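You operate a simulated robot arm through the tools that you are given. There is no shell and no other tool. Be economical: measure what you need, move in short steps, check, and stop when the job is done.

You are at the controls of a simulated two-armed robot. One attempt, no reset.

Task
Fill the beaker to 150 ml at the carboy, then carry the red tray to the trolley.
Fine: shut the tap; the beaker rides on the tray. Set down upright: beaker.

The check looks at the end state, three seconds after you hand in, the way a careful person would. Anything else that was tipped, shoved, dropped, spilled or broken makes it a failure.

Robot
Two 7-joint arms with two-finger parallel grippers on one trunk, on a base that drives. Base frame: it is fixed to the floor where the robot stands at the start and does not move with it; the origin is under the middle of the robot, x ahead of it, y to its left, z up. Lengths are in m, angles in degrees, forces in N, time in s.
The left shoulder is at the start at [0.05, 0.161, 1.198], the right one opposite. With the tool pointing down near the work surface each hand reaches from about 0.1 to 0.32 m from the robot's upright axis, wherever it stands, measured 20 degrees to its own side. Places, roughly: bench under the carboy tap [0.6, -1.1, 0.8]; carboy tap [0.7, -1.1, 1.2]; inside of the red tray [0.6, -0.1, 0.9]; top of the steel trolley [-1, 0.1, 0.8]; white tray [0.25, -1.5, 0.75]. Payload 3.43 kg a hand.
The tool frame of a hand sits at the grasp point between the pads (the TCP): z along the fingers, y along the line on which they close. The tips reach 0.03 m beyond it. The gripper opens to 0.094 m. The fingers are 0.028 m wide and 0.01 m thick; the gripper's body (0.05 by 0.096 m) begins 0.055 m behind the TCP.
Orientation is that of the tool frame in the base frame, as [roll, pitch, yaw] about the fixed x, y, z axes, in that order (R = Rz(yaw) Ry(pitch) Rx(roll)). With the fingers straight down and closing along the base's y, the tool's x points along the base's -x, its y along +y and its z along -z.

Tools
- The arms move only by the tool move_arm. It takes "left_steps", "right_steps" or both (then of equal length, played together; a hand with none holds still); each is a list that holds one entry, the list of rows, each a list of 6 numbers: the shift along the tool's x, y, z in units of 25 mm (1.0 is 25 mm), then the turn, a rotation vector about the tool's x, y, z in units of 6 degrees (1.0 is 6 degrees). In form: [[[dx, dy, dz, wx, wy, wz], ...]]. A call has 1 to 8 rows; each row shifts and turns the commanded pose from where the row before left it, along the tool's axes as they then stand. "left_gripper" and "right_gripper" are, for a hand that has rows, the opening, from 0 (shut) to 1 (fully open), set as the call begins (left out, the last holds). A call with a number of a shift or a turn outside -1 to 1 is refused whole. A row lasts 0.2 s, in which the tool goes at most 0.05 m and 8.6 degrees; a call with a longer step from one row to the next is refused whole, and so is a gripper value outside its range. A pose out of reach is approached as far as the arm can. The call stops where the force on the tool passes 90 N (or 10 N more than at its start, if that is more) or the arm is blocked; 0.2 s more then pass. Each finger travels about 0.045 m/s and halts on what it meets, pressing with about 27 N; the grip force reading is that of the motor and also rises with nothing between the fingers. The clock runs only during rows and for 0.2 s after the last one: add rows that do not move to give the fingers time. The reply holds the time, the measured pose of the TCP, the force on the tool along the base axes, the opening and the grip force, in the units named above and with some noise, with the torque about the TCP (base axes, N m) and any sound that the robot's microphone picked up.
- Cameras (640 x 400 px; columns grow to the right, rows downward): "scene" is now at [0.0758, 0.0692, 1.2997]; the picture's right is [0.88, -0.47, 0.00], its down [-0.35, -0.66, -0.66] and it looks along [0.31, 0.58, -0.75] (base axes); focal length 214 px, centre (320, 200). "left" rides on the left gripper at [0.076, -0.014, -0.102] in its tool frame; the picture's right is [0.18, 0.98, 0.00], its down [-0.75, 0.14, -0.64] and it looks along [-0.63, 0.12, 0.77] (tool axes); focal length 243 px, centre (320, 200). "right" rides on the right gripper at [0.076, 0.014, -0.102] in its tool frame; the picture's right is [-0.18, 0.98, 0.00], its down [-0.75, -0.14, -0.64] and it looks along [-0.63, -0.12, 0.77] (tool axes); focal length 243 px, centre (320, 200). There is no depth. A picture from a camera that has moved, and an enlarged one, comes with that camera's place and axes in the base frame and with its lens.
- snapshot(camera): a new picture of that camera. No time passes.
- raise_lower(by): slides the trunk up (or, below 0, down) by that many m; the arms and the scene camera ride with it, the base frame stays. It gives what a move gives, with no picture.
- drive_base(legs): drives the robot by 1 to 6 legs, each [ahead, left, turn to the left] in m, m and degrees, along the robot's own axes; the way and the turn of a leg run together, so that a leg with both is an arc; at most 1.5 m and 180 degrees a leg. The arms and the cameras ride along, it lands a little off, and it stops where it bumps. It gives what a move gives.
- pan_tilt(pan, tilt): turns the head with the scene camera to pan (to the left, within 80 degrees either way) and tilt (down, from -29 to 69), counted from straight ahead of the robot. It gives what a move gives.
- enlarge(camera, box): a new picture of the part [left, top, right, bottom] of that camera's present view, enlarged. No time passes.
- close_job(): hands the job in; it is judged then, once.

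Go step by step. Nothing tells you exact positions but the pictures and the camera data: compare them with the known pose of the tool, close in by small moves and look again before you grip or let go. The budget is 120 turns and 88 pictures, counting those below and the enlarged ones. Unless the task says otherwise, let go and move clear before handing in.

The tools are called by a JSON object that holds its "api" and its "payload". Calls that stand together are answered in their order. move_arm: Moves the arms, as the interface text tells. Its arguments: {"type":"object","properties":{"left_steps":{"type":"array","items":{"type":"array","items":{"type":"array","items":{"type":"number"}}}},"left_gripper":{"type":"number"},"right_steps":{"type":"array","items":{"type":"array","items":{"type":"array","items":{"type":"number"}}}},"right_gripper":{"type":"number"}},"required":[]} The other tools are called the same way: raise_lower (by) slides the trunk up or down; drive_base (legs) drives the base; pan_tilt (pan, tilt) turns the head that bears the scene camera; snapshot (camera) takes a picture; enlarge (camera, box) takes an enlarged picture of a part of a camera's view; close_job () hands the job in.

At the start:

```text
clock: 0.0
left_tool_pos: [0.3797, 0.1546, 1.1872]
left_tool_rot: [-179.9, 0.0, -179.9]
left_ft_force: [0.6, 0.4, -0.3]
left_torque: [0.02, 0.03, -0.01]
left_width: 0.0941
left_finger_force: 0.1
right_tool_pos: [0.2949, -0.1813, 1.1567]
right_tool_rot: [-180.0, -0.1, 180.0]
right_ft_force: [-0.8, 0.3, 0.2]
right_torque: [0.01, 0.01, 0.0]
right_width: 0.094
right_finger_force: 0.0
trunk travel left (down, up): [-0.225, 0.042]
robot x, y, heading: [-0.0014, -0.0, 0.1]
head pan, tilt: [62.2, 48.7]
```

scene: 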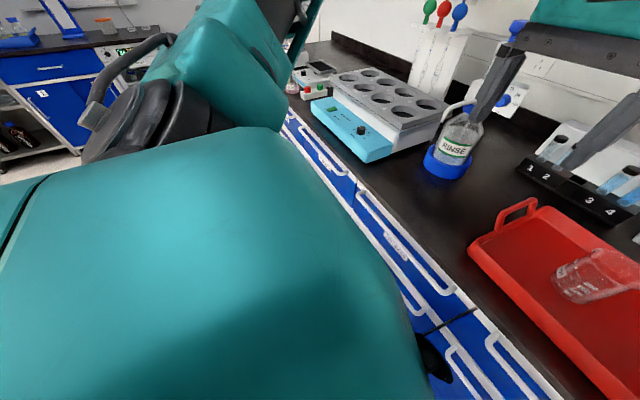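
right: 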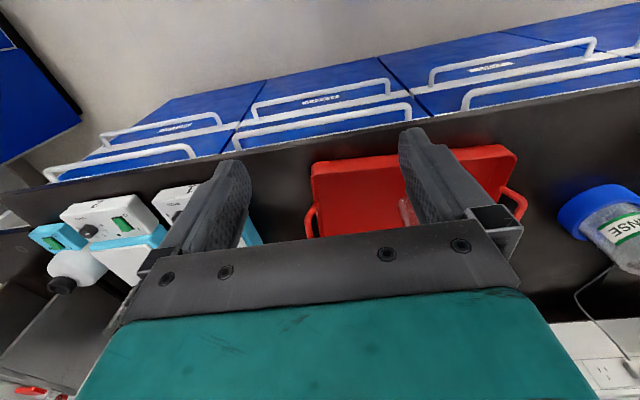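
left: 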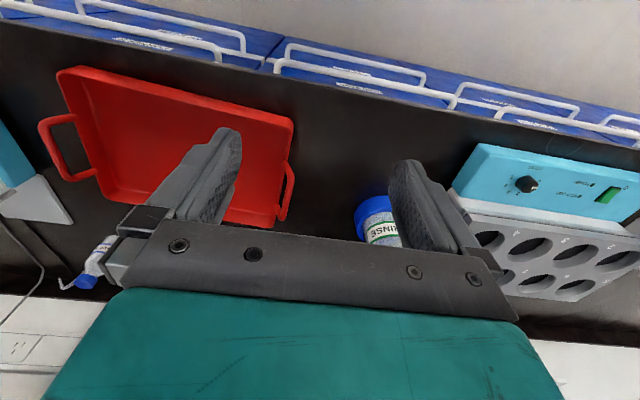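

The red tray with the beaker on it lies ahead of the robot on the bench; the carboy is to the right. I'll turn the head to look at the tray first.

{"api": "pan_tilt", "payload": {"pan": -10, "tilt": 40}}

{"api": "snapshot", "payload": {"camera": "scene"}}

{"api": "pan_tilt", "payload": {"pan": -62, "tilt": 25}}

{"api": "snapshot", "payload": {"camera": "scene"}}

```text
clock: 1.4
left_tool_pos: [0.3804, 0.1534, 1.1881]
left_tool_rot: [-180.0, 0.0, -179.9]
left_ft_force: [0.2, -0.2, 0.4]
left_torque: [-0.01, -0.01, 0.0]
left_width: 0.0942
left_finger_force: 0.1
right_tool_pos: [0.2956, -0.1819, 1.1557]
right_tool_rot: [-179.9, 0.0, -180.0]
right_ft_force: [-0.2, 0.4, -0.7]
right_torque: [-0.01, 0.0, 0.02]
right_width: 0.0938
right_finger_force: 0.0
trunk travel left (down, up): [-0.225, 0.042]
robot x, y, heading: [-0.0038, -0.0028, 0.1]
head pan, tilt: [-10.0, 40.0]
```

```text
84 pictures are left
camera scene: at [0.123, -0.0147, 1.3121], right [-0.17, -0.98, 0.0], down [-0.63, 0.11, -0.77], along [0.75, -0.13, -0.64], focal length 214 px, centre (320, 200)
```

scene: 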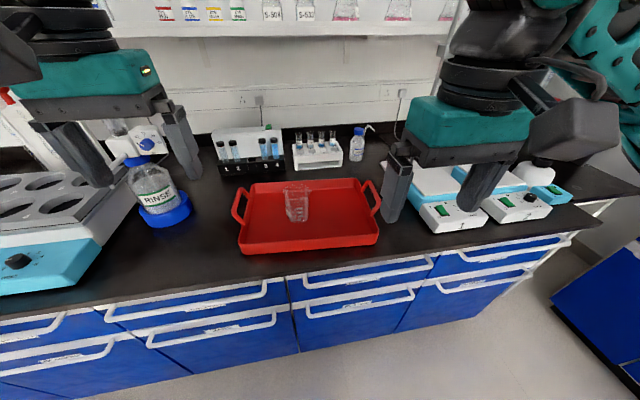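

```text
clock: 2.6
left_tool_pos: [0.3799, 0.1545, 1.1874]
left_tool_rot: [179.9, 0.0, -180.0]
left_ft_force: [-0.8, 0.1, 0.3]
left_torque: [0.0, 0.02, -0.02]
left_width: 0.0936
left_finger_force: 0.1
right_tool_pos: [0.2963, -0.1814, 1.1554]
right_tool_rot: [180.0, 0.0, 180.0]
right_ft_force: [0.7, -0.5, -0.5]
right_torque: [0.01, 0.02, -0.01]
right_width: 0.094
right_finger_force: 0.1
trunk travel left (down, up): [-0.225, 0.042]
robot x, y, heading: [-0.0005, 0.0028, 0.2]
head pan, tilt: [-62.0, 25.0]
```

```text
83 pictures are left
camera scene: at [0.0826, -0.0813, 1.3354], right [-0.88, -0.47, 0.0], down [-0.2, 0.37, -0.91], along [0.43, -0.8, -0.42], focal length 214 px, centre (320, 200)
```

scene: 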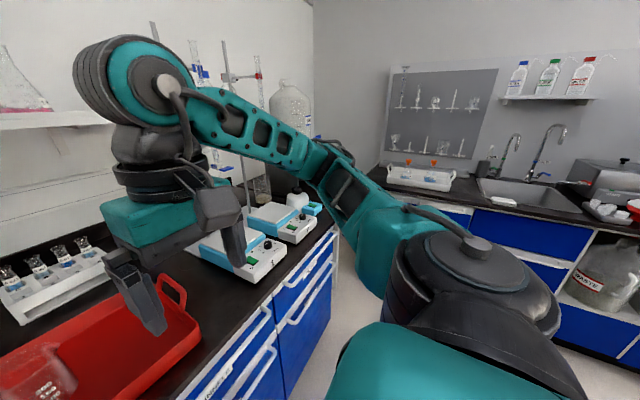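

The tray is centred near [0.58,-0.06], its handles on the ±y sides; the beaker is near [0.55,-0.02]. I'll look down to see the clearance between base and bench.

{"api": "pan_tilt", "payload": {"pan": 0, "tilt": 69}}

{"api": "snapshot", "payload": {"camera": "scene"}}

{"api": "enlarge", "payload": {"camera": "right", "box": [280, 120, 560, 295]}}

```text
clock: 4.0
left_tool_pos: [0.3806, 0.1549, 1.1869]
left_tool_rot: [-179.9, -0.1, -179.9]
left_ft_force: [-0.5, 0.3, -0.5]
left_torque: [0.02, 0.0, 0.03]
left_width: 0.0942
left_finger_force: 0.1
right_tool_pos: [0.2952, -0.1826, 1.155]
right_tool_rot: [180.0, 0.0, -180.0]
right_ft_force: [-0.4, 0.0, -0.7]
right_torque: [0.01, 0.03, 0.0]
right_width: 0.0941
right_finger_force: 0.0
trunk travel left (down, up): [-0.225, 0.042]
robot x, y, heading: [-0.0029, 0.0007, 0.0]
head pan, tilt: [0.0, 68.8]
```

```text
82 pictures are left
camera scene: at [0.0952, -0.0001, 1.276], right [0.0, -1.0, 0.0], down [-0.93, 0.0, -0.36], along [0.36, 0.0, -0.93], focal length 214 px, centre (320, 200)
```

scene: 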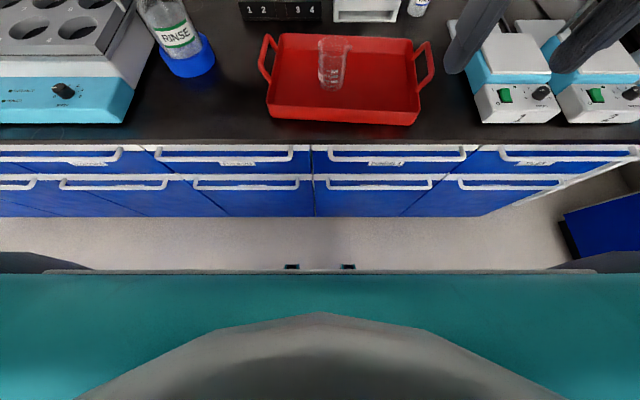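

```text
2.29 times, centred on (420, 208) of right
camera zoom: at [0.2194, -0.1678, 1.2576], right [0.18, 0.98, 0.0], down [0.75, -0.14, 0.64], along [0.63, -0.12, -0.77], focal length 555 px, centre (91, 183)
```

zoom: 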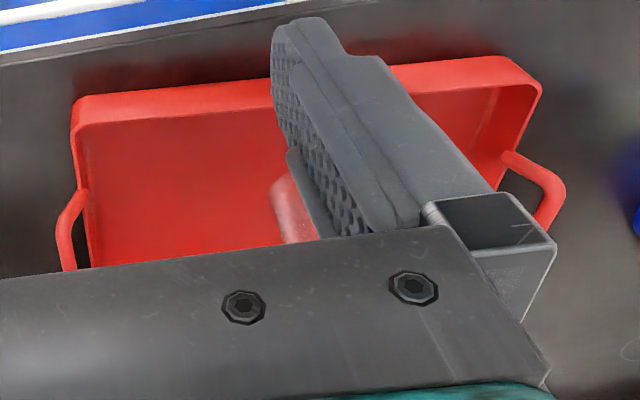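

There is about 0.2 m of free space ahead of the base. Before touching anything I'll slide right and survey the carboy.

{"api": "drive_base", "payload": {"legs": [[-0.1, -0.6, 0]]}}

{"api": "pan_tilt", "payload": {"pan": -25, "tilt": 25}}

{"api": "snapshot", "payload": {"camera": "scene"}}

```text
clock: 9.7
left_tool_pos: [0.2795, -0.4416, 1.1877]
left_tool_rot: [-180.0, 0.0, 180.0]
left_ft_force: [0.5, 0.3, 0.5]
left_torque: [-0.05, 0.01, -0.05]
left_width: 0.0943
left_finger_force: 0.1
right_tool_pos: [0.1936, -0.7772, 1.1552]
right_tool_rot: [-180.0, 0.0, 180.0]
right_ft_force: [-0.3, 1.6, -0.5]
right_torque: [-0.01, -0.01, 0.02]
right_width: 0.0939
right_finger_force: 0.1
trunk travel left (down, up): [-0.225, 0.042]
robot x, y, heading: [-0.1003, -0.5927, -0.3]
head pan, tilt: [0.0, 68.8]
```

```text
clock: 10.8
left_tool_pos: [0.2798, -0.4414, 1.1882]
left_tool_rot: [180.0, 0.0, -180.0]
left_ft_force: [-0.1, -0.4, 0.0]
left_torque: [-0.01, 0.01, -0.01]
left_width: 0.0939
left_finger_force: 0.0
right_tool_pos: [0.194, -0.7769, 1.1545]
right_tool_rot: [179.9, -0.1, 179.9]
right_ft_force: [0.0, 0.3, -0.8]
right_torque: [0.03, 0.01, 0.02]
right_width: 0.0941
right_finger_force: 0.2
trunk travel left (down, up): [-0.225, 0.042]
robot x, y, heading: [-0.0987, -0.591, 0.0]
head pan, tilt: [-25.0, 25.0]
```

```text
80 pictures are left
camera scene: at [0.0225, -0.6336, 1.3354], right [-0.42, -0.91, 0.0], down [-0.38, 0.18, -0.91], along [0.82, -0.38, -0.42], focal length 214 px, centre (320, 200)
```

scene: 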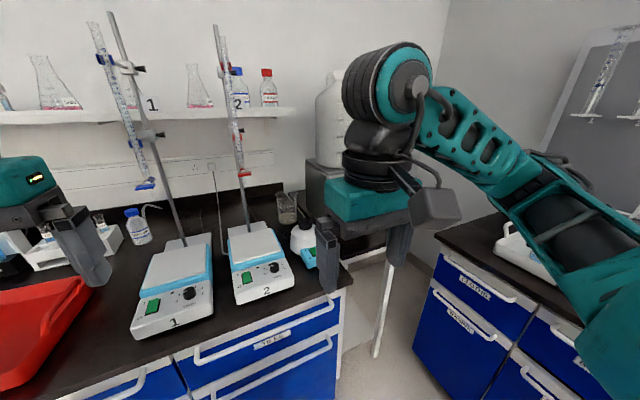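

The carboy is behind the right arm. I'll move a bit more to the right and look again.

{"api": "drive_base", "payload": {"legs": [[-0.05, -0.3, 0]]}}

{"api": "pan_tilt", "payload": {"pan": -3, "tilt": 22}}

{"api": "snapshot", "payload": {"camera": "scene"}}

```text
clock: 14.0
left_tool_pos: [0.2298, -0.7418, 1.1875]
left_tool_rot: [-180.0, 0.0, -180.0]
left_ft_force: [1.3, -0.2, 0.0]
left_torque: [0.0, -0.03, -0.02]
left_width: 0.0941
left_finger_force: 0.1
right_tool_pos: [0.1443, -1.0774, 1.1565]
right_tool_rot: [180.0, 0.0, 179.9]
right_ft_force: [-0.4, 1.0, 0.0]
right_torque: [-0.01, -0.01, -0.01]
right_width: 0.0938
right_finger_force: 0.0
trunk travel left (down, up): [-0.225, 0.042]
robot x, y, heading: [-0.1466, -0.8938, -0.2]
head pan, tilt: [-25.0, 25.0]
```

```text
clock: 14.8
left_tool_pos: [0.2294, -0.7414, 1.1882]
left_tool_rot: [-180.0, 0.0, -179.8]
left_ft_force: [0.7, 0.3, 0.1]
left_torque: [-0.02, 0.01, 0.0]
left_width: 0.0938
left_finger_force: 0.0
right_tool_pos: [0.144, -1.0777, 1.155]
right_tool_rot: [-180.0, 0.1, 179.9]
right_ft_force: [-0.3, 0.4, -0.7]
right_torque: [0.02, 0.02, 0.01]
right_width: 0.094
right_finger_force: 0.1
trunk travel left (down, up): [-0.225, 0.042]
robot x, y, heading: [-0.1494, -0.8956, -0.2]
head pan, tilt: [-3.0, 22.0]
```

```text
79 pictures are left
camera scene: at [-0.0186, -0.9, 1.3403], right [-0.05, -1.0, 0.0], down [-0.37, 0.02, -0.93], along [0.93, -0.05, -0.37], focal length 214 px, centre (320, 200)
```

scene: 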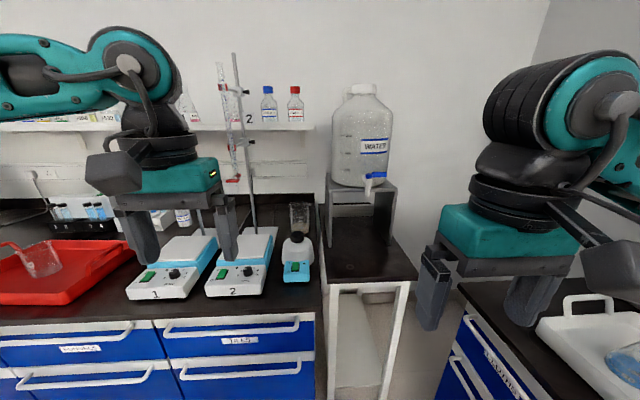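

Now the carboy is visible on a riser on a side table; a blue tap faces the robot. I'll enlarge it.

{"api": "enlarge", "payload": {"camera": "scene", "box": [310, 70, 430, 145]}}

{"api": "enlarge", "payload": {"camera": "scene", "box": [300, 140, 460, 300]}}

{"api": "enlarge", "payload": {"camera": "scene", "box": [340, 160, 404, 220]}}

```text
5.33 times, centred on (370, 108) of scene
camera zoom: at [-0.0186, -0.9, 1.3403], right [-0.05, -1.0, 0.0], down [-0.37, 0.02, -0.93], along [0.93, -0.05, -0.37], focal length 1144 px, centre (53, 693)
```

zoom: 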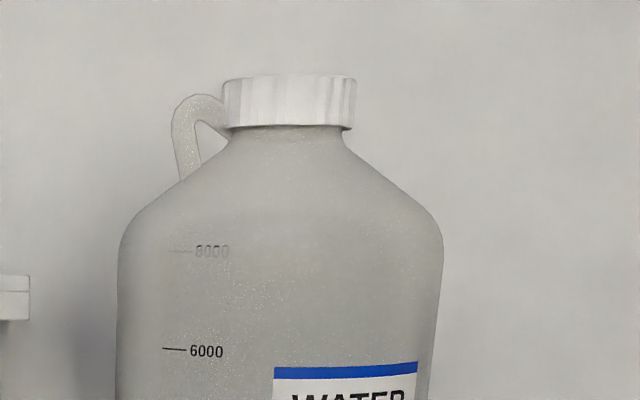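

```text
2.50 times, centred on (380, 220) of scene
camera zoom: at [-0.0186, -0.9, 1.3403], right [-0.05, -1.0, 0.0], down [-0.37, 0.02, -0.93], along [0.93, -0.05, -0.37], focal length 536 px, centre (170, 150)
```

zoom: 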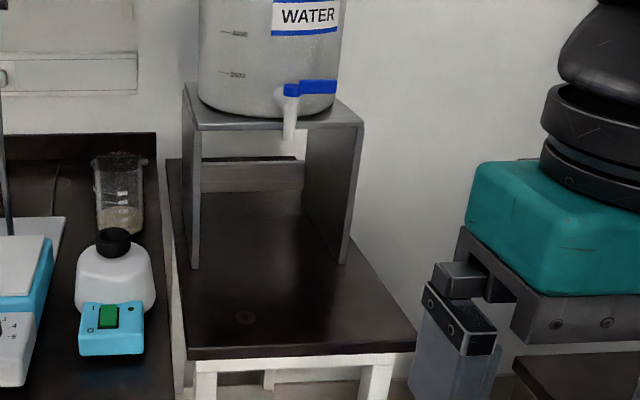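

```text
6.67 times, centred on (372, 190) of scene
camera zoom: at [-0.0186, -0.9, 1.3403], right [-0.05, -1.0, 0.0], down [-0.37, 0.02, -0.93], along [0.93, -0.05, -0.37], focal length 1430 px, centre (-27, 267)
```

zoom: 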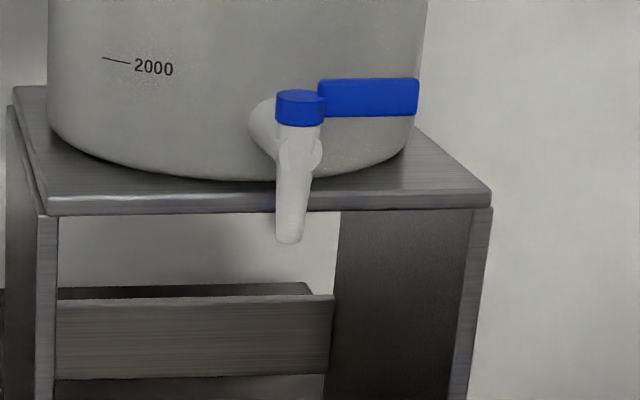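

The tap is near [0.7,-1.11,1.14] with its lever pointing right (shut) and the spout bottom near z 1.07. I'll drive closer for a second view to triangulate.

{"api": "drive_base", "payload": {"legs": [[0.25, -0.06, 0]]}}

{"api": "pan_tilt", "payload": {"pan": -14, "tilt": 35}}

{"api": "snapshot", "payload": {"camera": "scene"}}

{"api": "pan_tilt", "payload": {"pan": -70, "tilt": 69}}

{"api": "snapshot", "payload": {"camera": "scene"}}

```text
clock: 16.7
left_tool_pos: [0.4798, -0.8035, 1.1861]
left_tool_rot: [-179.9, 0.0, 179.9]
left_ft_force: [0.6, 0.3, 0.6]
left_torque: [-0.01, 0.01, 0.03]
left_width: 0.0941
left_finger_force: 0.0
right_tool_pos: [0.3952, -1.1377, 1.1555]
right_tool_rot: [-179.9, 0.1, 179.7]
right_ft_force: [0.2, -0.1, -0.5]
right_torque: [0.02, 0.03, 0.01]
right_width: 0.094
right_finger_force: 0.2
trunk travel left (down, up): [-0.225, 0.042]
robot x, y, heading: [0.1001, -0.9544, 0.0]
head pan, tilt: [-3.0, 22.0]
```

```text
clock: 17.5
left_tool_pos: [0.4799, -0.8033, 1.1885]
left_tool_rot: [-180.0, 0.0, 180.0]
left_ft_force: [0.3, 0.4, 0.0]
left_torque: [0.04, 0.0, 0.03]
left_width: 0.0939
left_finger_force: 0.2
right_tool_pos: [0.3934, -1.1379, 1.1547]
right_tool_rot: [-180.0, 0.0, 179.6]
right_ft_force: [-0.1, 0.2, 0.0]
right_torque: [0.02, -0.03, 0.02]
right_width: 0.0939
right_finger_force: 0.1
trunk travel left (down, up): [-0.225, 0.042]
robot x, y, heading: [0.1024, -0.9553, -0.3]
head pan, tilt: [-14.0, 35.0]
```

```text
75 pictures are left
camera scene: at [0.2244, -0.9772, 1.3197], right [-0.25, -0.97, 0.0], down [-0.56, 0.14, -0.82], along [0.79, -0.2, -0.57], focal length 214 px, centre (320, 200)
```

scene: 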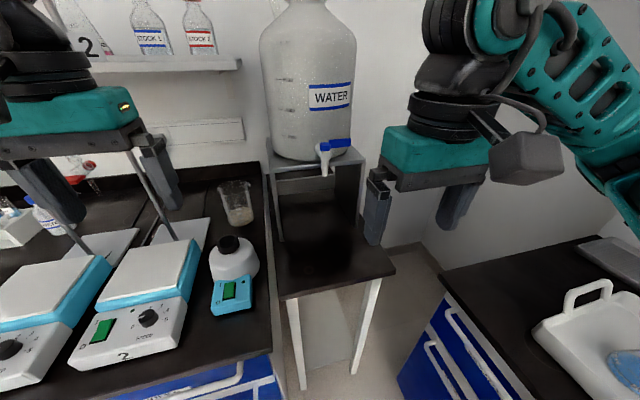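

```text
clock: 18.7
left_tool_pos: [0.4814, -0.8017, 1.1873]
left_tool_rot: [180.0, -0.1, 179.9]
left_ft_force: [-0.4, 0.3, 0.9]
left_torque: [0.03, 0.0, 0.01]
left_width: 0.0943
left_finger_force: 0.2
right_tool_pos: [0.394, -1.1384, 1.1564]
right_tool_rot: [-179.9, 0.0, 179.8]
right_ft_force: [-0.5, -0.1, 0.3]
right_torque: [0.01, 0.02, -0.01]
right_width: 0.0939
right_finger_force: 0.0
trunk travel left (down, up): [-0.225, 0.042]
robot x, y, heading: [0.0968, -0.9534, -0.0]
head pan, tilt: [-70.0, 68.8]
```

```text
74 pictures are left
camera scene: at [0.158, -1.0083, 1.276], right [-0.94, -0.34, 0.0], down [-0.32, 0.88, -0.36], along [0.12, -0.34, -0.93], focal length 214 px, centre (320, 200)
```

scene: 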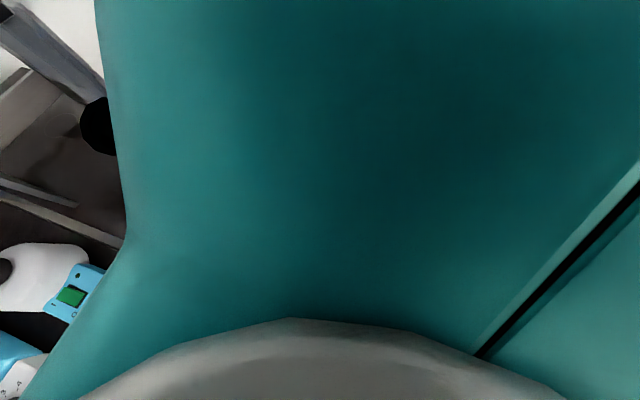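

The tap seems to be nearer x≈0.62; I'll enlarge from here for a more precise fix.

{"api": "pan_tilt", "payload": {"pan": -14, "tilt": 35}}

{"api": "enlarge", "payload": {"camera": "scene", "box": [290, 120, 370, 190]}}

{"api": "enlarge", "payload": {"camera": "scene", "box": [240, 140, 420, 310]}}

```text
clock: 20.0
left_tool_pos: [0.4804, -0.8021, 1.1869]
left_tool_rot: [180.0, 0.0, 179.9]
left_ft_force: [0.5, 0.1, -0.7]
left_torque: [-0.03, 0.0, 0.0]
left_width: 0.094
left_finger_force: 0.1
right_tool_pos: [0.3945, -1.139, 1.1562]
right_tool_rot: [-179.9, 0.0, 179.8]
right_ft_force: [0.3, 0.2, 0.0]
right_torque: [0.01, -0.01, 0.03]
right_width: 0.0941
right_finger_force: 0.1
trunk travel left (down, up): [-0.225, 0.042]
robot x, y, heading: [0.0975, -0.9549, -0.2]
head pan, tilt: [-14.0, 35.0]
```

```text
5.71 times, centred on (330, 155) of scene
camera zoom: at [0.2243, -0.9774, 1.3196], right [-0.25, -0.97, 0.0], down [-0.56, 0.14, -0.82], along [0.79, -0.2, -0.57], focal length 1226 px, centre (263, 457)
```

zoom: 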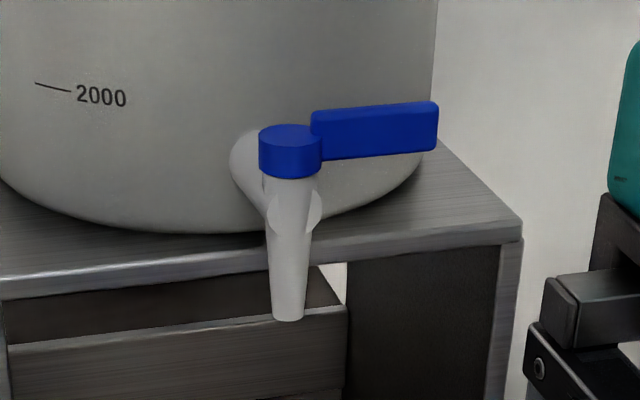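

```text
2.35 times, centred on (330, 225) of scene
camera zoom: at [0.2243, -0.9774, 1.3196], right [-0.25, -0.97, 0.0], down [-0.56, 0.14, -0.82], along [0.79, -0.2, -0.57], focal length 505 px, centre (296, 141)
```

zoom: 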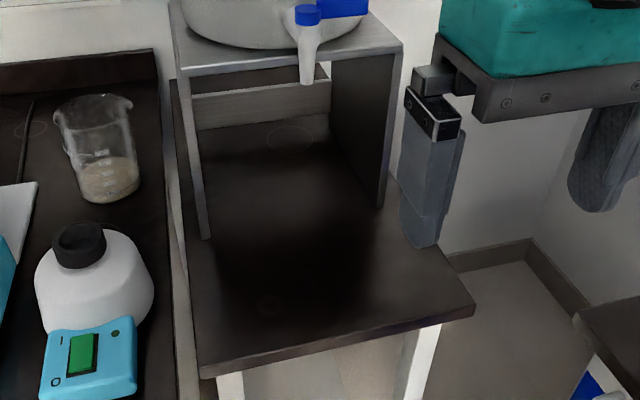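

Tap axis is about [0.647,-1.096,1.151], spout end [0.643,-1.095,1.083], side table top about z 0.85. Now I go back to fetch the beaker with the left hand.

{"api": "drive_base", "payload": {"legs": [[0, 0.805, 0]]}}

{"api": "pan_tilt", "payload": {"pan": 8, "tilt": 48}}

{"api": "snapshot", "payload": {"camera": "scene"}}

```text
clock: 27.4
left_tool_pos: [0.4815, 0.0051, 1.187]
left_tool_rot: [180.0, 0.0, -179.9]
left_ft_force: [0.5, -0.8, -0.3]
left_torque: [-0.03, 0.0, 0.01]
left_width: 0.0939
left_finger_force: 0.0
right_tool_pos: [0.3959, -0.3298, 1.1559]
right_tool_rot: [-180.0, 0.1, -179.9]
right_ft_force: [-0.7, 0.4, -0.2]
right_torque: [0.01, 0.0, -0.03]
right_width: 0.094
right_finger_force: 0.0
trunk travel left (down, up): [-0.225, 0.042]
robot x, y, heading: [0.1006, -0.148, -0.1]
head pan, tilt: [-14.0, 35.0]
```

```text
clock: 28.3
left_tool_pos: [0.4811, 0.006, 1.1884]
left_tool_rot: [179.9, 0.0, -179.7]
left_ft_force: [0.1, -0.1, 0.4]
left_torque: [0.02, 0.01, -0.04]
left_width: 0.0939
left_finger_force: 0.0
right_tool_pos: [0.3961, -0.331, 1.1552]
right_tool_rot: [-179.9, -0.1, 180.0]
right_ft_force: [-0.6, -0.7, 0.3]
right_torque: [0.0, -0.01, 0.02]
right_width: 0.0939
right_finger_force: 0.0
trunk travel left (down, up): [-0.225, 0.042]
robot x, y, heading: [0.1026, -0.1463, -0.0]
head pan, tilt: [8.0, 48.0]
```

```text
71 pictures are left
camera scene: at [0.2184, -0.1378, 1.3007], right [0.14, -0.99, 0.0], down [-0.74, -0.1, -0.67], along [0.66, 0.09, -0.74], focal length 214 px, centre (320, 200)
```

scene: 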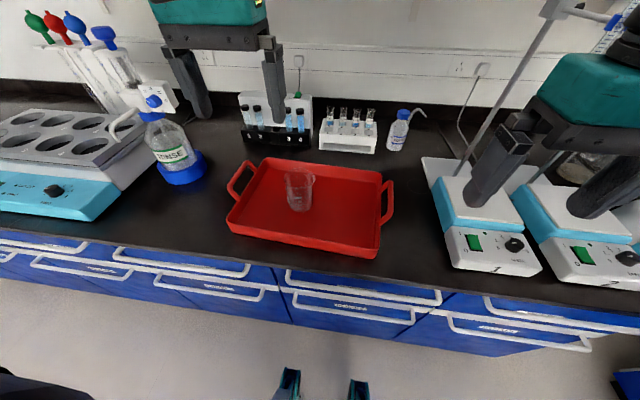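

{"api": "enlarge", "payload": {"camera": "scene", "box": [215, 140, 405, 265]}}

{"api": "enlarge", "payload": {"camera": "scene", "box": [270, 155, 334, 220]}}

```text
3.20 times, centred on (310, 202) of scene
camera zoom: at [0.2184, -0.1378, 1.3007], right [0.14, -0.99, 0.0], down [-0.74, -0.1, -0.67], along [0.66, 0.09, -0.74], focal length 686 px, centre (352, 192)
```

zoom: 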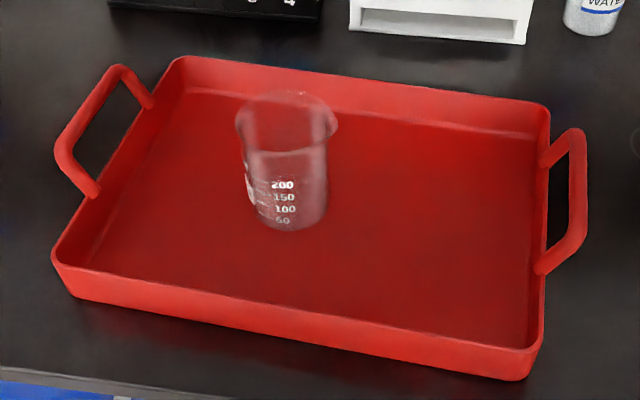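

```text
6.15 times, centred on (302, 188) of scene
camera zoom: at [0.2184, -0.1378, 1.3007], right [0.14, -0.99, 0.0], down [-0.74, -0.1, -0.67], along [0.66, 0.09, -0.74], focal length 1320 px, centre (431, 277)
```

zoom: 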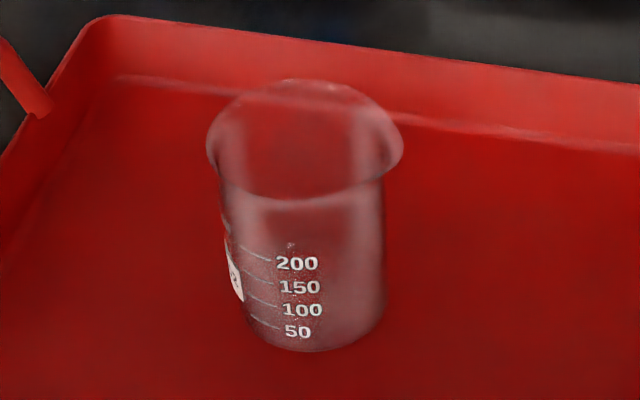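

The beaker (250 ml type, about 65 mm wide) stands near [0.55,-0.043], tray floor about z 0.89. I tilt the left hand 48° forward so its body will later clear the tap.

{"api": "move_arm", "payload": {"left_steps": [[[0, 0, 0, 0, -1, 0], [0, 0, 0, 0, -1, 0], [0, 0, 0, 0, -1, 0], [0, 0, 0, 0, -1, 0], [0, 0, 0, 0, -1, 0], [0, 0, 0, 0, -1, 0], [0, 0, 0, 0, -1, 0], [0, 0, 0, 0, -1, 0]]], "left_gripper": 1}}

{"api": "snapshot", "payload": {"camera": "left"}}

{"api": "snapshot", "payload": {"camera": "scene"}}

```text
clock: 30.1
left_tool_pos: [0.4814, 0.0046, 1.1884]
left_tool_rot: [-180.0, 48.3, -179.8]
left_ft_force: [-0.2, -0.8, 0.5]
left_torque: [0.03, 0.0, 0.0]
left_width: 0.094
left_finger_force: 0.1
right_tool_pos: [0.3954, -0.3309, 1.156]
right_tool_rot: [180.0, -0.1, -180.0]
right_ft_force: [0.3, 0.2, -0.2]
right_torque: [-0.01, 0.0, 0.04]
right_width: 0.0939
right_finger_force: 0.0
trunk travel left (down, up): [-0.225, 0.042]
robot x, y, heading: [0.1028, -0.1474, -0.1]
head pan, tilt: [8.0, 48.0]
```

```text
68 pictures are left
camera left: at [0.3532, -0.0097, 1.2001], right [-0.13, 0.98, -0.14], down [0.02, 0.14, 0.99], along [0.99, 0.12, -0.04], focal length 243 px, centre (320, 200)
```

left: 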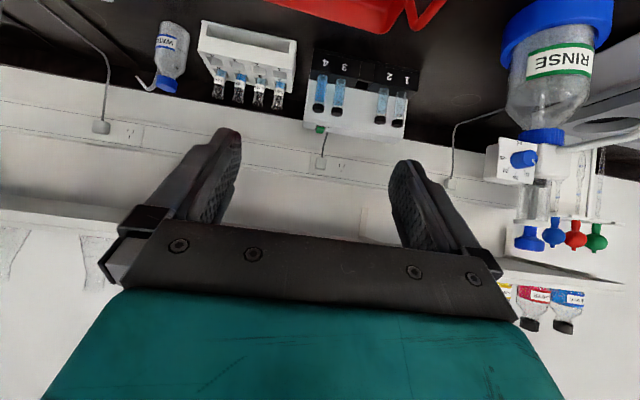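

```text
67 pictures are left
camera scene: at [0.2184, -0.1377, 1.3007], right [0.14, -0.99, 0.0], down [-0.74, -0.1, -0.67], along [0.66, 0.09, -0.74], focal length 214 px, centre (320, 200)
```

scene: 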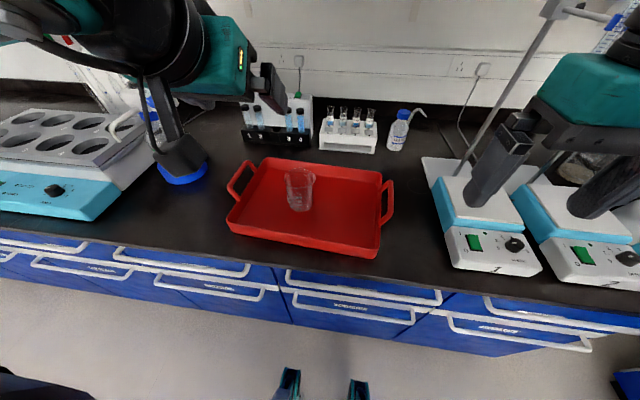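

The tilt works. I drive 8 cm nearer and lower the hand to a pre-grasp point up and back from the beaker.

{"api": "drive_base", "payload": {"legs": [[0.08, 0, 0]]}}

{"api": "move_arm", "payload": {"left_steps": [[[0.99, -0.235, 0.15, 0, 0, 0], [0.99, -0.235, 0.15, 0, 0, 0], [0.99, -0.235, 0.15, 0, 0, 0], [0.99, -0.235, 0.15, 0, 0, 0], [0.99, -0.235, 0.15, 0, 0, 0], [0.99, -0.235, 0.15, 0, 0, 0], [0.99, -0.235, 0.15, 0, 0, 0], [0.99, -0.235, 0.15, 0, 0, 0]]], "left_gripper": 1}}

{"api": "snapshot", "payload": {"camera": "left"}}

{"api": "snapshot", "payload": {"camera": "scene"}}

```text
clock: 31.0
left_tool_pos: [0.5043, 0.0057, 1.1878]
left_tool_rot: [-179.9, 48.1, -179.7]
left_ft_force: [-0.2, 0.4, 1.0]
left_torque: [-0.02, 0.02, 0.03]
left_width: 0.0941
left_finger_force: 0.1
right_tool_pos: [0.4186, -0.3312, 1.1563]
right_tool_rot: [179.9, 0.0, 179.9]
right_ft_force: [-0.2, -0.3, -0.2]
right_torque: [-0.01, -0.03, 0.0]
right_width: 0.0938
right_finger_force: 0.0
trunk travel left (down, up): [-0.225, 0.042]
robot x, y, heading: [0.1223, -0.1495, -0.3]
head pan, tilt: [8.0, 48.0]
stopped in leg 1: the robot was blocked; the commanded pose is now the measured one
```

```text
clock: 32.8
left_tool_pos: [0.4641, -0.0883, 1.0422]
left_tool_rot: [-179.9, 48.1, -179.5]
left_ft_force: [-0.3, -0.5, -0.6]
left_torque: [0.01, 0.0, 0.01]
left_width: 0.0941
left_finger_force: 0.1
left hand out of reach, approached as far as the arm can: row 1, 2, 3, 4, 5, 6, 7, 8
right_tool_pos: [0.4215, -0.3312, 1.1555]
right_tool_rot: [180.0, 0.1, -180.0]
right_ft_force: [0.4, 0.4, -0.9]
right_torque: [-0.01, 0.03, 0.01]
right_width: 0.0939
right_finger_force: 0.1
trunk travel left (down, up): [-0.225, 0.042]
robot x, y, heading: [0.1249, -0.1447, -0.3]
head pan, tilt: [8.0, 48.0]
```

```text
66 pictures are left
camera left: at [0.3363, -0.1039, 1.0534], right [-0.13, 0.98, -0.14], down [0.02, 0.14, 0.99], along [0.99, 0.12, -0.04], focal length 243 px, centre (320, 200)
```

left: 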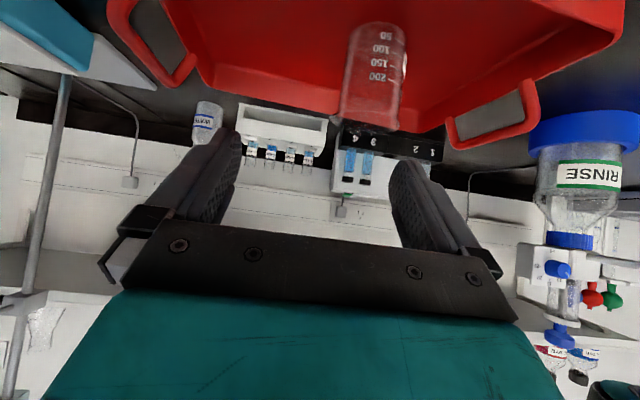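

```text
65 pictures are left
camera scene: at [0.2432, -0.1378, 1.3007], right [0.14, -0.99, 0.0], down [-0.74, -0.1, -0.67], along [0.66, 0.09, -0.74], focal length 214 px, centre (320, 200)
```

scene: 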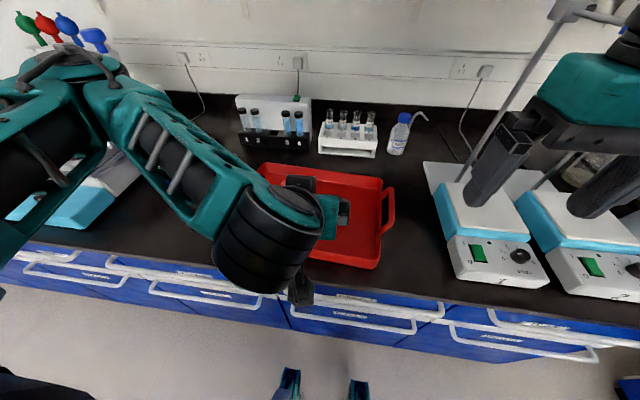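

The base is blocked at x≈0.12 (bench), and my target was too close to the body. I shift the commanded pose forward and check.

{"api": "move_arm", "payload": {"left_steps": [[[-0.58, 0, 0.65, 0, 0, 0], [-0.58, 0, 0.65, 0, 0, 0], [-0.58, 0, 0.65, 0, 0, 0]]], "left_gripper": 1}}

{"api": "drive_base", "payload": {"legs": [[-0.01, 0, 0]]}}

```text
clock: 33.6
left_tool_pos: [0.5295, -0.0862, 1.0397]
left_tool_rot: [-179.9, 48.0, -179.7]
left_ft_force: [0.6, -0.2, -0.3]
left_torque: [0.04, -0.01, -0.03]
left_width: 0.0939
left_finger_force: 0.1
right_tool_pos: [0.4215, -0.3304, 1.1544]
right_tool_rot: [180.0, 0.0, 180.0]
right_ft_force: [0.5, -0.4, -0.4]
right_torque: [0.04, 0.01, 0.02]
right_width: 0.0942
right_finger_force: 0.1
trunk travel left (down, up): [-0.225, 0.042]
robot x, y, heading: [0.1253, -0.1503, 0.1]
head pan, tilt: [8.0, 48.0]
```

```text
clock: 34.4
left_tool_pos: [0.5188, -0.0861, 1.0417]
left_tool_rot: [-179.9, 48.1, -179.8]
left_ft_force: [-0.1, 0.0, 0.5]
left_torque: [0.02, -0.01, 0.02]
left_width: 0.0938
left_finger_force: 0.0
right_tool_pos: [0.4113, -0.3303, 1.1558]
right_tool_rot: [180.0, -0.1, 179.9]
right_ft_force: [-0.9, 0.9, 0.8]
right_torque: [0.03, 0.01, 0.01]
right_width: 0.094
right_finger_force: 0.0
trunk travel left (down, up): [-0.225, 0.042]
robot x, y, heading: [0.1177, -0.1492, 0.2]
head pan, tilt: [8.0, 48.0]
```

I centre the hand in y on the beaker at safe height and look again.

{"api": "move_arm", "payload": {"left_steps": [[[0.2, 0.82, -0.22, 0, 0, 0], [0.2, 0.82, -0.22, 0, 0, 0]]], "left_gripper": 1}}

{"api": "enlarge", "payload": {"camera": "left", "box": [220, 0, 420, 200]}}

{"api": "snapshot", "payload": {"camera": "scene"}}

```text
clock: 35.0
left_tool_pos: [0.5046, -0.0461, 1.0414]
left_tool_rot: [-179.9, 48.1, -179.6]
left_ft_force: [0.0, 0.5, 0.0]
left_torque: [-0.02, 0.0, -0.01]
left_width: 0.0939
left_finger_force: 0.1
right_tool_pos: [0.4103, -0.3297, 1.1559]
right_tool_rot: [180.0, 0.0, 180.0]
right_ft_force: [0.2, 0.8, 0.0]
right_torque: [-0.04, 0.0, -0.03]
right_width: 0.0942
right_finger_force: 0.1
trunk travel left (down, up): [-0.225, 0.042]
robot x, y, heading: [0.1166, -0.1483, -0.0]
head pan, tilt: [8.0, 48.0]
```

```text
2.00 times, centred on (320, 100) of left
camera zoom: at [0.3765, -0.0607, 1.0528], right [-0.13, 0.98, -0.14], down [0.03, 0.14, 0.99], along [0.99, 0.12, -0.04], focal length 485 px, centre (320, 400)
```

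zoom: 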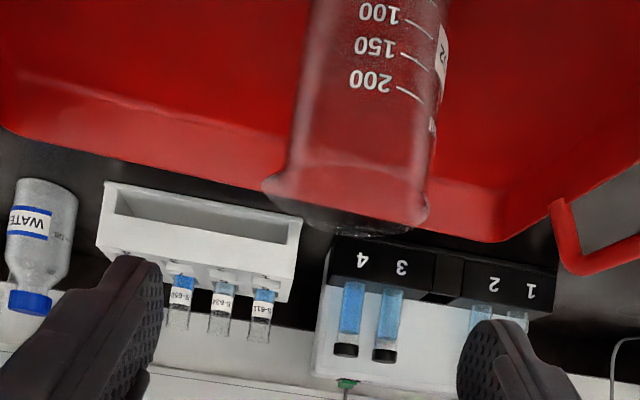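

```text
63 pictures are left
camera scene: at [0.2329, -0.1374, 1.3007], right [0.14, -0.99, 0.0], down [-0.74, -0.1, -0.67], along [0.66, 0.09, -0.74], focal length 214 px, centre (320, 200)
```

scene: 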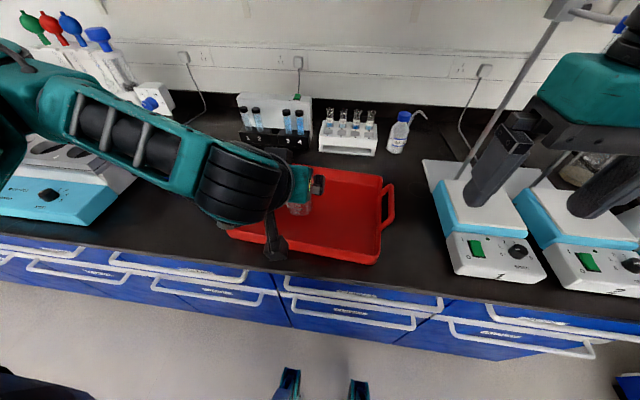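

Triangulating both cameras puts the beaker axis at about [0.583,-0.035], bottom z≈0.857, rim ≈0.952. I move most of the way in along the finger direction and check.

{"api": "move_arm", "payload": {"left_steps": [[[0.289, 0.11, 0.886, 0, 0, 0], [0.289, 0.11, 0.886, 0, 0, 0], [0.289, 0.11, 0.886, 0, 0, 0], [0.289, 0.11, 0.886, 0, 0, 0]]], "left_gripper": 1}}

{"api": "snapshot", "payload": {"camera": "left"}}

{"api": "enlarge", "payload": {"camera": "scene", "box": [220, 140, 400, 270]}}

```text
clock: 36.0
left_tool_pos: [0.5498, -0.0341, 0.958]
left_tool_rot: [-179.9, 48.1, -179.8]
left_ft_force: [0.8, -0.6, -0.1]
left_torque: [0.0, 0.01, 0.02]
left_width: 0.0942
left_finger_force: 0.0
right_tool_pos: [0.4108, -0.3297, 1.1552]
right_tool_rot: [-180.0, 0.0, 180.0]
right_ft_force: [-0.8, 1.2, 0.6]
right_torque: [0.0, 0.02, 0.01]
right_width: 0.0939
right_finger_force: 0.0
trunk travel left (down, up): [-0.225, 0.042]
robot x, y, heading: [0.1123, -0.1465, -0.3]
head pan, tilt: [8.0, 48.0]
```

```text
62 pictures are left
camera left: at [0.4227, -0.0504, 0.9703], right [-0.13, 0.98, -0.14], down [0.03, 0.14, 0.99], along [0.99, 0.12, -0.04], focal length 243 px, centre (320, 200)
```

left: 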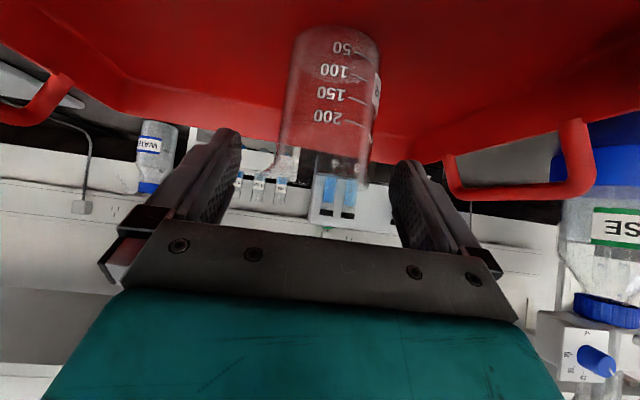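

```text
3.08 times, centred on (310, 205) of scene
camera zoom: at [0.2331, -0.1376, 1.3007], right [0.14, -0.99, 0.0], down [-0.74, -0.1, -0.67], along [0.66, 0.09, -0.74], focal length 660 px, centre (351, 185)
```

zoom: 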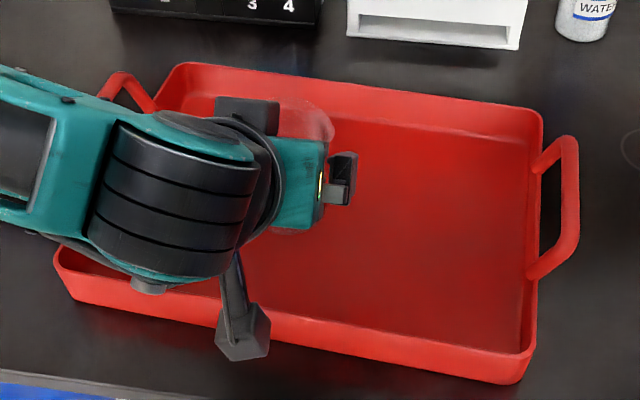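

The beaker sits centred between the fingers. I go the last 4–5 cm in.

{"api": "move_arm", "payload": {"left_steps": [[[0.23, 0.05, 0.88, 0, 0, 0], [0.23, 0.05, 0.88, 0, 0, 0]]], "left_gripper": 1}}

{"api": "snapshot", "payload": {"camera": "left"}}

{"api": "enlarge", "payload": {"camera": "scene", "box": [220, 140, 400, 270]}}

```text
clock: 36.5
left_tool_pos: [0.5748, -0.0325, 0.9209]
left_tool_rot: [-179.9, 48.0, -179.7]
left_ft_force: [0.0, -0.9, 0.0]
left_torque: [0.01, 0.02, -0.02]
left_width: 0.0939
left_finger_force: 0.0
right_tool_pos: [0.4114, -0.3298, 1.1555]
right_tool_rot: [-180.0, 0.1, 179.9]
right_ft_force: [0.6, -0.2, 0.3]
right_torque: [0.01, 0.03, -0.01]
right_width: 0.0943
right_finger_force: 0.1
trunk travel left (down, up): [-0.225, 0.042]
robot x, y, heading: [0.1141, -0.1456, -0.0]
head pan, tilt: [8.0, 48.0]
```

```text
60 pictures are left
camera left: at [0.4476, -0.0474, 0.9335], right [-0.13, 0.98, -0.14], down [0.02, 0.14, 0.99], along [0.99, 0.12, -0.04], focal length 243 px, centre (320, 200)
```

left: 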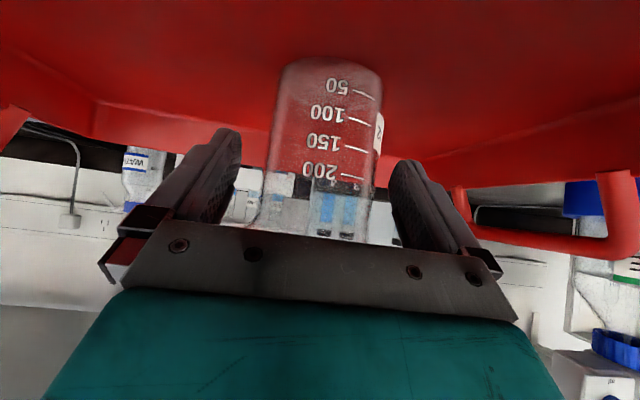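

```text
3.08 times, centred on (310, 205) of scene
camera zoom: at [0.2331, -0.1377, 1.3007], right [0.14, -0.99, 0.0], down [-0.74, -0.1, -0.67], along [0.66, 0.09, -0.74], focal length 660 px, centre (351, 185)
```

zoom: 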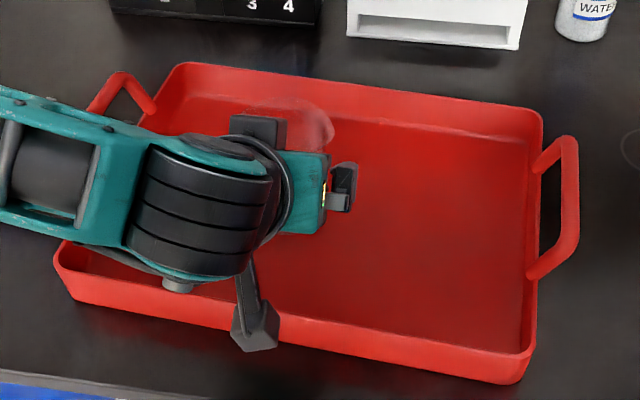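

The beaker is about 1 cm deeper than the TCP; I nudge forward and close on it.

{"api": "move_arm", "payload": {"left_steps": [[[-0.27, 0.12, 0.3, 0, 0, 0]]], "left_gripper": 1}}

{"api": "move_arm", "payload": {"left_steps": [[[0, 0, 0, 0, 0, 0], [0, 0, 0, 0, 0, 0], [0, 0, 0, 0, 0, 0], [0, 0, 0, 0, 0, 0], [0, 0, 0, 0, 0, 0]]], "left_gripper": 0.5}}

{"api": "snapshot", "payload": {"camera": "left"}}

```text
clock: 37.0
left_tool_pos: [0.5848, -0.0295, 0.9209]
left_tool_rot: [-179.8, 48.0, -179.6]
left_ft_force: [0.0, -0.7, 0.1]
left_torque: [0.05, 0.04, 0.0]
left_width: 0.094
left_finger_force: 0.0
right_tool_pos: [0.4115, -0.3297, 1.1562]
right_tool_rot: [180.0, 0.1, 180.0]
right_ft_force: [0.3, 0.1, -0.3]
right_torque: [0.02, 0.0, -0.03]
right_width: 0.0942
right_finger_force: 0.1
trunk travel left (down, up): [-0.225, 0.042]
robot x, y, heading: [0.1181, -0.1514, 0.3]
head pan, tilt: [8.0, 48.0]
```

```text
clock: 38.1
left_tool_pos: [0.5855, -0.0295, 0.9221]
left_tool_rot: [-179.9, 48.2, -179.8]
left_ft_force: [0.2, 0.9, -0.2]
left_torque: [0.03, -0.01, -0.01]
left_width: 0.0706
left_finger_force: 26.9
right_tool_pos: [0.4115, -0.3299, 1.1546]
right_tool_rot: [-180.0, 0.0, 180.0]
right_ft_force: [-0.8, 0.4, 0.5]
right_torque: [0.02, -0.03, 0.0]
right_width: 0.0943
right_finger_force: 0.0
trunk travel left (down, up): [-0.225, 0.042]
robot x, y, heading: [0.1173, -0.1495, -0.2]
head pan, tilt: [8.0, 48.0]
```

```text
58 pictures are left
camera left: at [0.4575, -0.0447, 0.9335], right [-0.13, 0.98, -0.14], down [0.03, 0.14, 0.99], along [0.99, 0.12, -0.04], focal length 243 px, centre (320, 200)
```

left: 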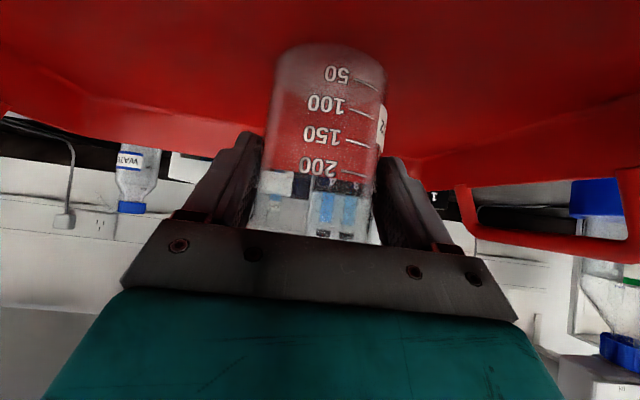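

Gripped at 70.6 mm. Lifting straight up 15 cm.

{"api": "move_arm", "payload": {"left_steps": [[[-0.45, 0, -0.4, 0, 0, 0], [-0.89, 0, -0.8, 0, 0, 0], [-0.89, 0, -0.8, 0, 0, 0], [-0.89, 0, -0.8, 0, 0, 0], [-0.89, 0, -0.8, 0, 0, 0], [-0.45, 0, -0.4, 0, 0, 0]]]}}

{"api": "snapshot", "payload": {"camera": "scene"}}

```text
clock: 39.5
left_tool_pos: [0.5862, -0.0273, 1.0707]
left_tool_rot: [-179.9, 48.2, -179.6]
left_ft_force: [0.1, 0.2, -0.5]
left_torque: [0.01, 0.01, -0.01]
left_width: 0.0708
left_finger_force: 26.9
right_tool_pos: [0.411, -0.3309, 1.1559]
right_tool_rot: [179.9, 0.0, 179.9]
right_ft_force: [0.2, -0.2, -0.4]
right_torque: [-0.01, 0.01, -0.02]
right_width: 0.0939
right_finger_force: 0.0
trunk travel left (down, up): [-0.225, 0.042]
robot x, y, heading: [0.1127, -0.1487, -0.4]
head pan, tilt: [8.0, 48.0]
```

```text
57 pictures are left
camera scene: at [0.233, -0.1377, 1.3006], right [0.14, -0.99, 0.0], down [-0.74, -0.1, -0.67], along [0.66, 0.09, -0.74], focal length 214 px, centre (320, 200)
```

scene: 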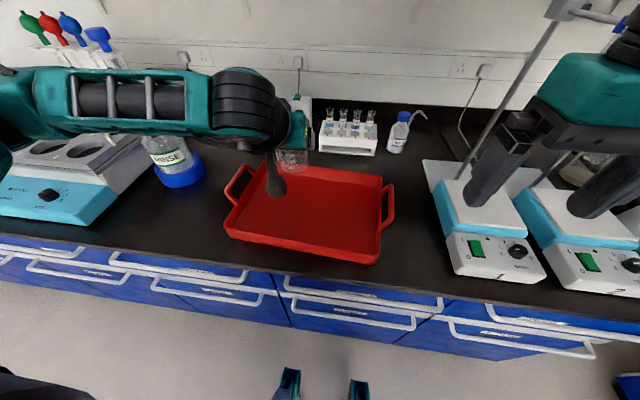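

The beaker is held. I back away from the bench and slide right toward the carboy.

{"api": "drive_base", "payload": {"legs": [[-0.3, 0, 0], [0, -0.83, 0]]}}

{"api": "move_arm", "payload": {"right_steps": [[[0, -1, -0.3, 0, 0, 0], [0, -1, -0.3, 0, 0, 0], [0, -1, -0.3, 0, 0, 0], [0, -1, -0.3, 0, 0, 0]]]}}

{"api": "move_arm", "payload": {"left_steps": [[[0.3, -1, 0.27, 0, 0, 0], [0.3, -1, 0.27, 0, 0, 0], [0.3, -1, 0.27, 0, 0, 0], [0.3, -1, 0.27, 0, 0, 0], [0.3, -1, 0.27, 0, 0, 0], [0.3, -1, 0.27, 0, 0, 0], [0.3, -1, 0.27, 0, 0, 0], [0.3, -1, 0.27, 0, 0, 0]]]}}

{"api": "pan_tilt", "payload": {"pan": -8, "tilt": 38}}

{"api": "snapshot", "payload": {"camera": "scene"}}

```text
clock: 49.0
left_tool_pos: [0.2901, -0.8735, 1.0713]
left_tool_rot: [-179.8, 48.2, -179.5]
left_ft_force: [-0.3, -0.6, -1.5]
left_torque: [-0.04, 0.0, 0.0]
left_width: 0.0704
left_finger_force: 26.7
right_tool_pos: [0.1174, -1.177, 1.1545]
right_tool_rot: [180.0, 0.0, -179.9]
right_ft_force: [0.0, 0.4, -0.6]
right_torque: [0.02, -0.02, -0.04]
right_width: 0.0939
right_finger_force: 0.1
trunk travel left (down, up): [-0.225, 0.042]
robot x, y, heading: [-0.1771, -0.9961, 0.2]
head pan, tilt: [8.0, 48.0]
```

```text
clock: 50.0
left_tool_pos: [0.2896, -0.8727, 1.0713]
left_tool_rot: [-179.9, 48.1, -179.6]
left_ft_force: [-0.3, -0.4, -0.6]
left_torque: [0.0, -0.03, 0.04]
left_width: 0.0709
left_finger_force: 26.7
right_tool_pos: [0.1152, -1.2774, 1.1867]
right_tool_rot: [179.8, 0.0, -179.8]
right_ft_force: [-0.2, 0.4, -0.6]
right_torque: [0.0, 0.0, 0.01]
right_width: 0.094
right_finger_force: 0.0
trunk travel left (down, up): [-0.225, 0.042]
robot x, y, heading: [-0.1806, -0.9958, 0.4]
head pan, tilt: [8.0, 48.0]
```

```text
clock: 51.8
left_tool_pos: [0.292, -1.0754, 0.9914]
left_tool_rot: [-179.9, 48.0, -179.5]
left_ft_force: [0.2, 0.1, -0.7]
left_torque: [0.02, 0.03, -0.02]
left_width: 0.0704
left_finger_force: 26.6
right_tool_pos: [0.1165, -1.2767, 1.1864]
right_tool_rot: [179.8, -0.1, -180.0]
right_ft_force: [0.0, 0.5, 0.9]
right_torque: [-0.01, -0.01, 0.0]
right_width: 0.0939
right_finger_force: 0.1
trunk travel left (down, up): [-0.225, 0.042]
robot x, y, heading: [-0.1791, -0.9985, 0.4]
head pan, tilt: [8.0, 48.0]
```

```text
clock: 52.6
left_tool_pos: [0.292, -1.0736, 0.9908]
left_tool_rot: [-179.9, 48.2, -179.5]
left_ft_force: [-0.8, 0.4, -1.4]
left_torque: [-0.02, 0.02, -0.01]
left_width: 0.0706
left_finger_force: 27.3
right_tool_pos: [0.1162, -1.2764, 1.1858]
right_tool_rot: [180.0, 0.0, -179.9]
right_ft_force: [-0.1, -0.3, -0.3]
right_torque: [-0.01, -0.01, 0.01]
right_width: 0.0944
right_finger_force: 0.0
trunk travel left (down, up): [-0.225, 0.042]
robot x, y, heading: [-0.179, -0.9947, 0.2]
head pan, tilt: [-8.0, 38.0]
```

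```text
56 pictures are left
camera scene: at [-0.0546, -1.0075, 1.3151], right [-0.14, -0.99, 0.0], down [-0.61, 0.08, -0.79], along [0.78, -0.11, -0.62], focal length 214 px, centre (320, 200)
```

scene: 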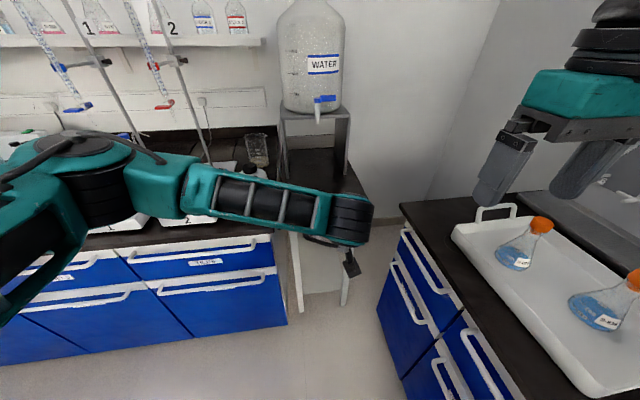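

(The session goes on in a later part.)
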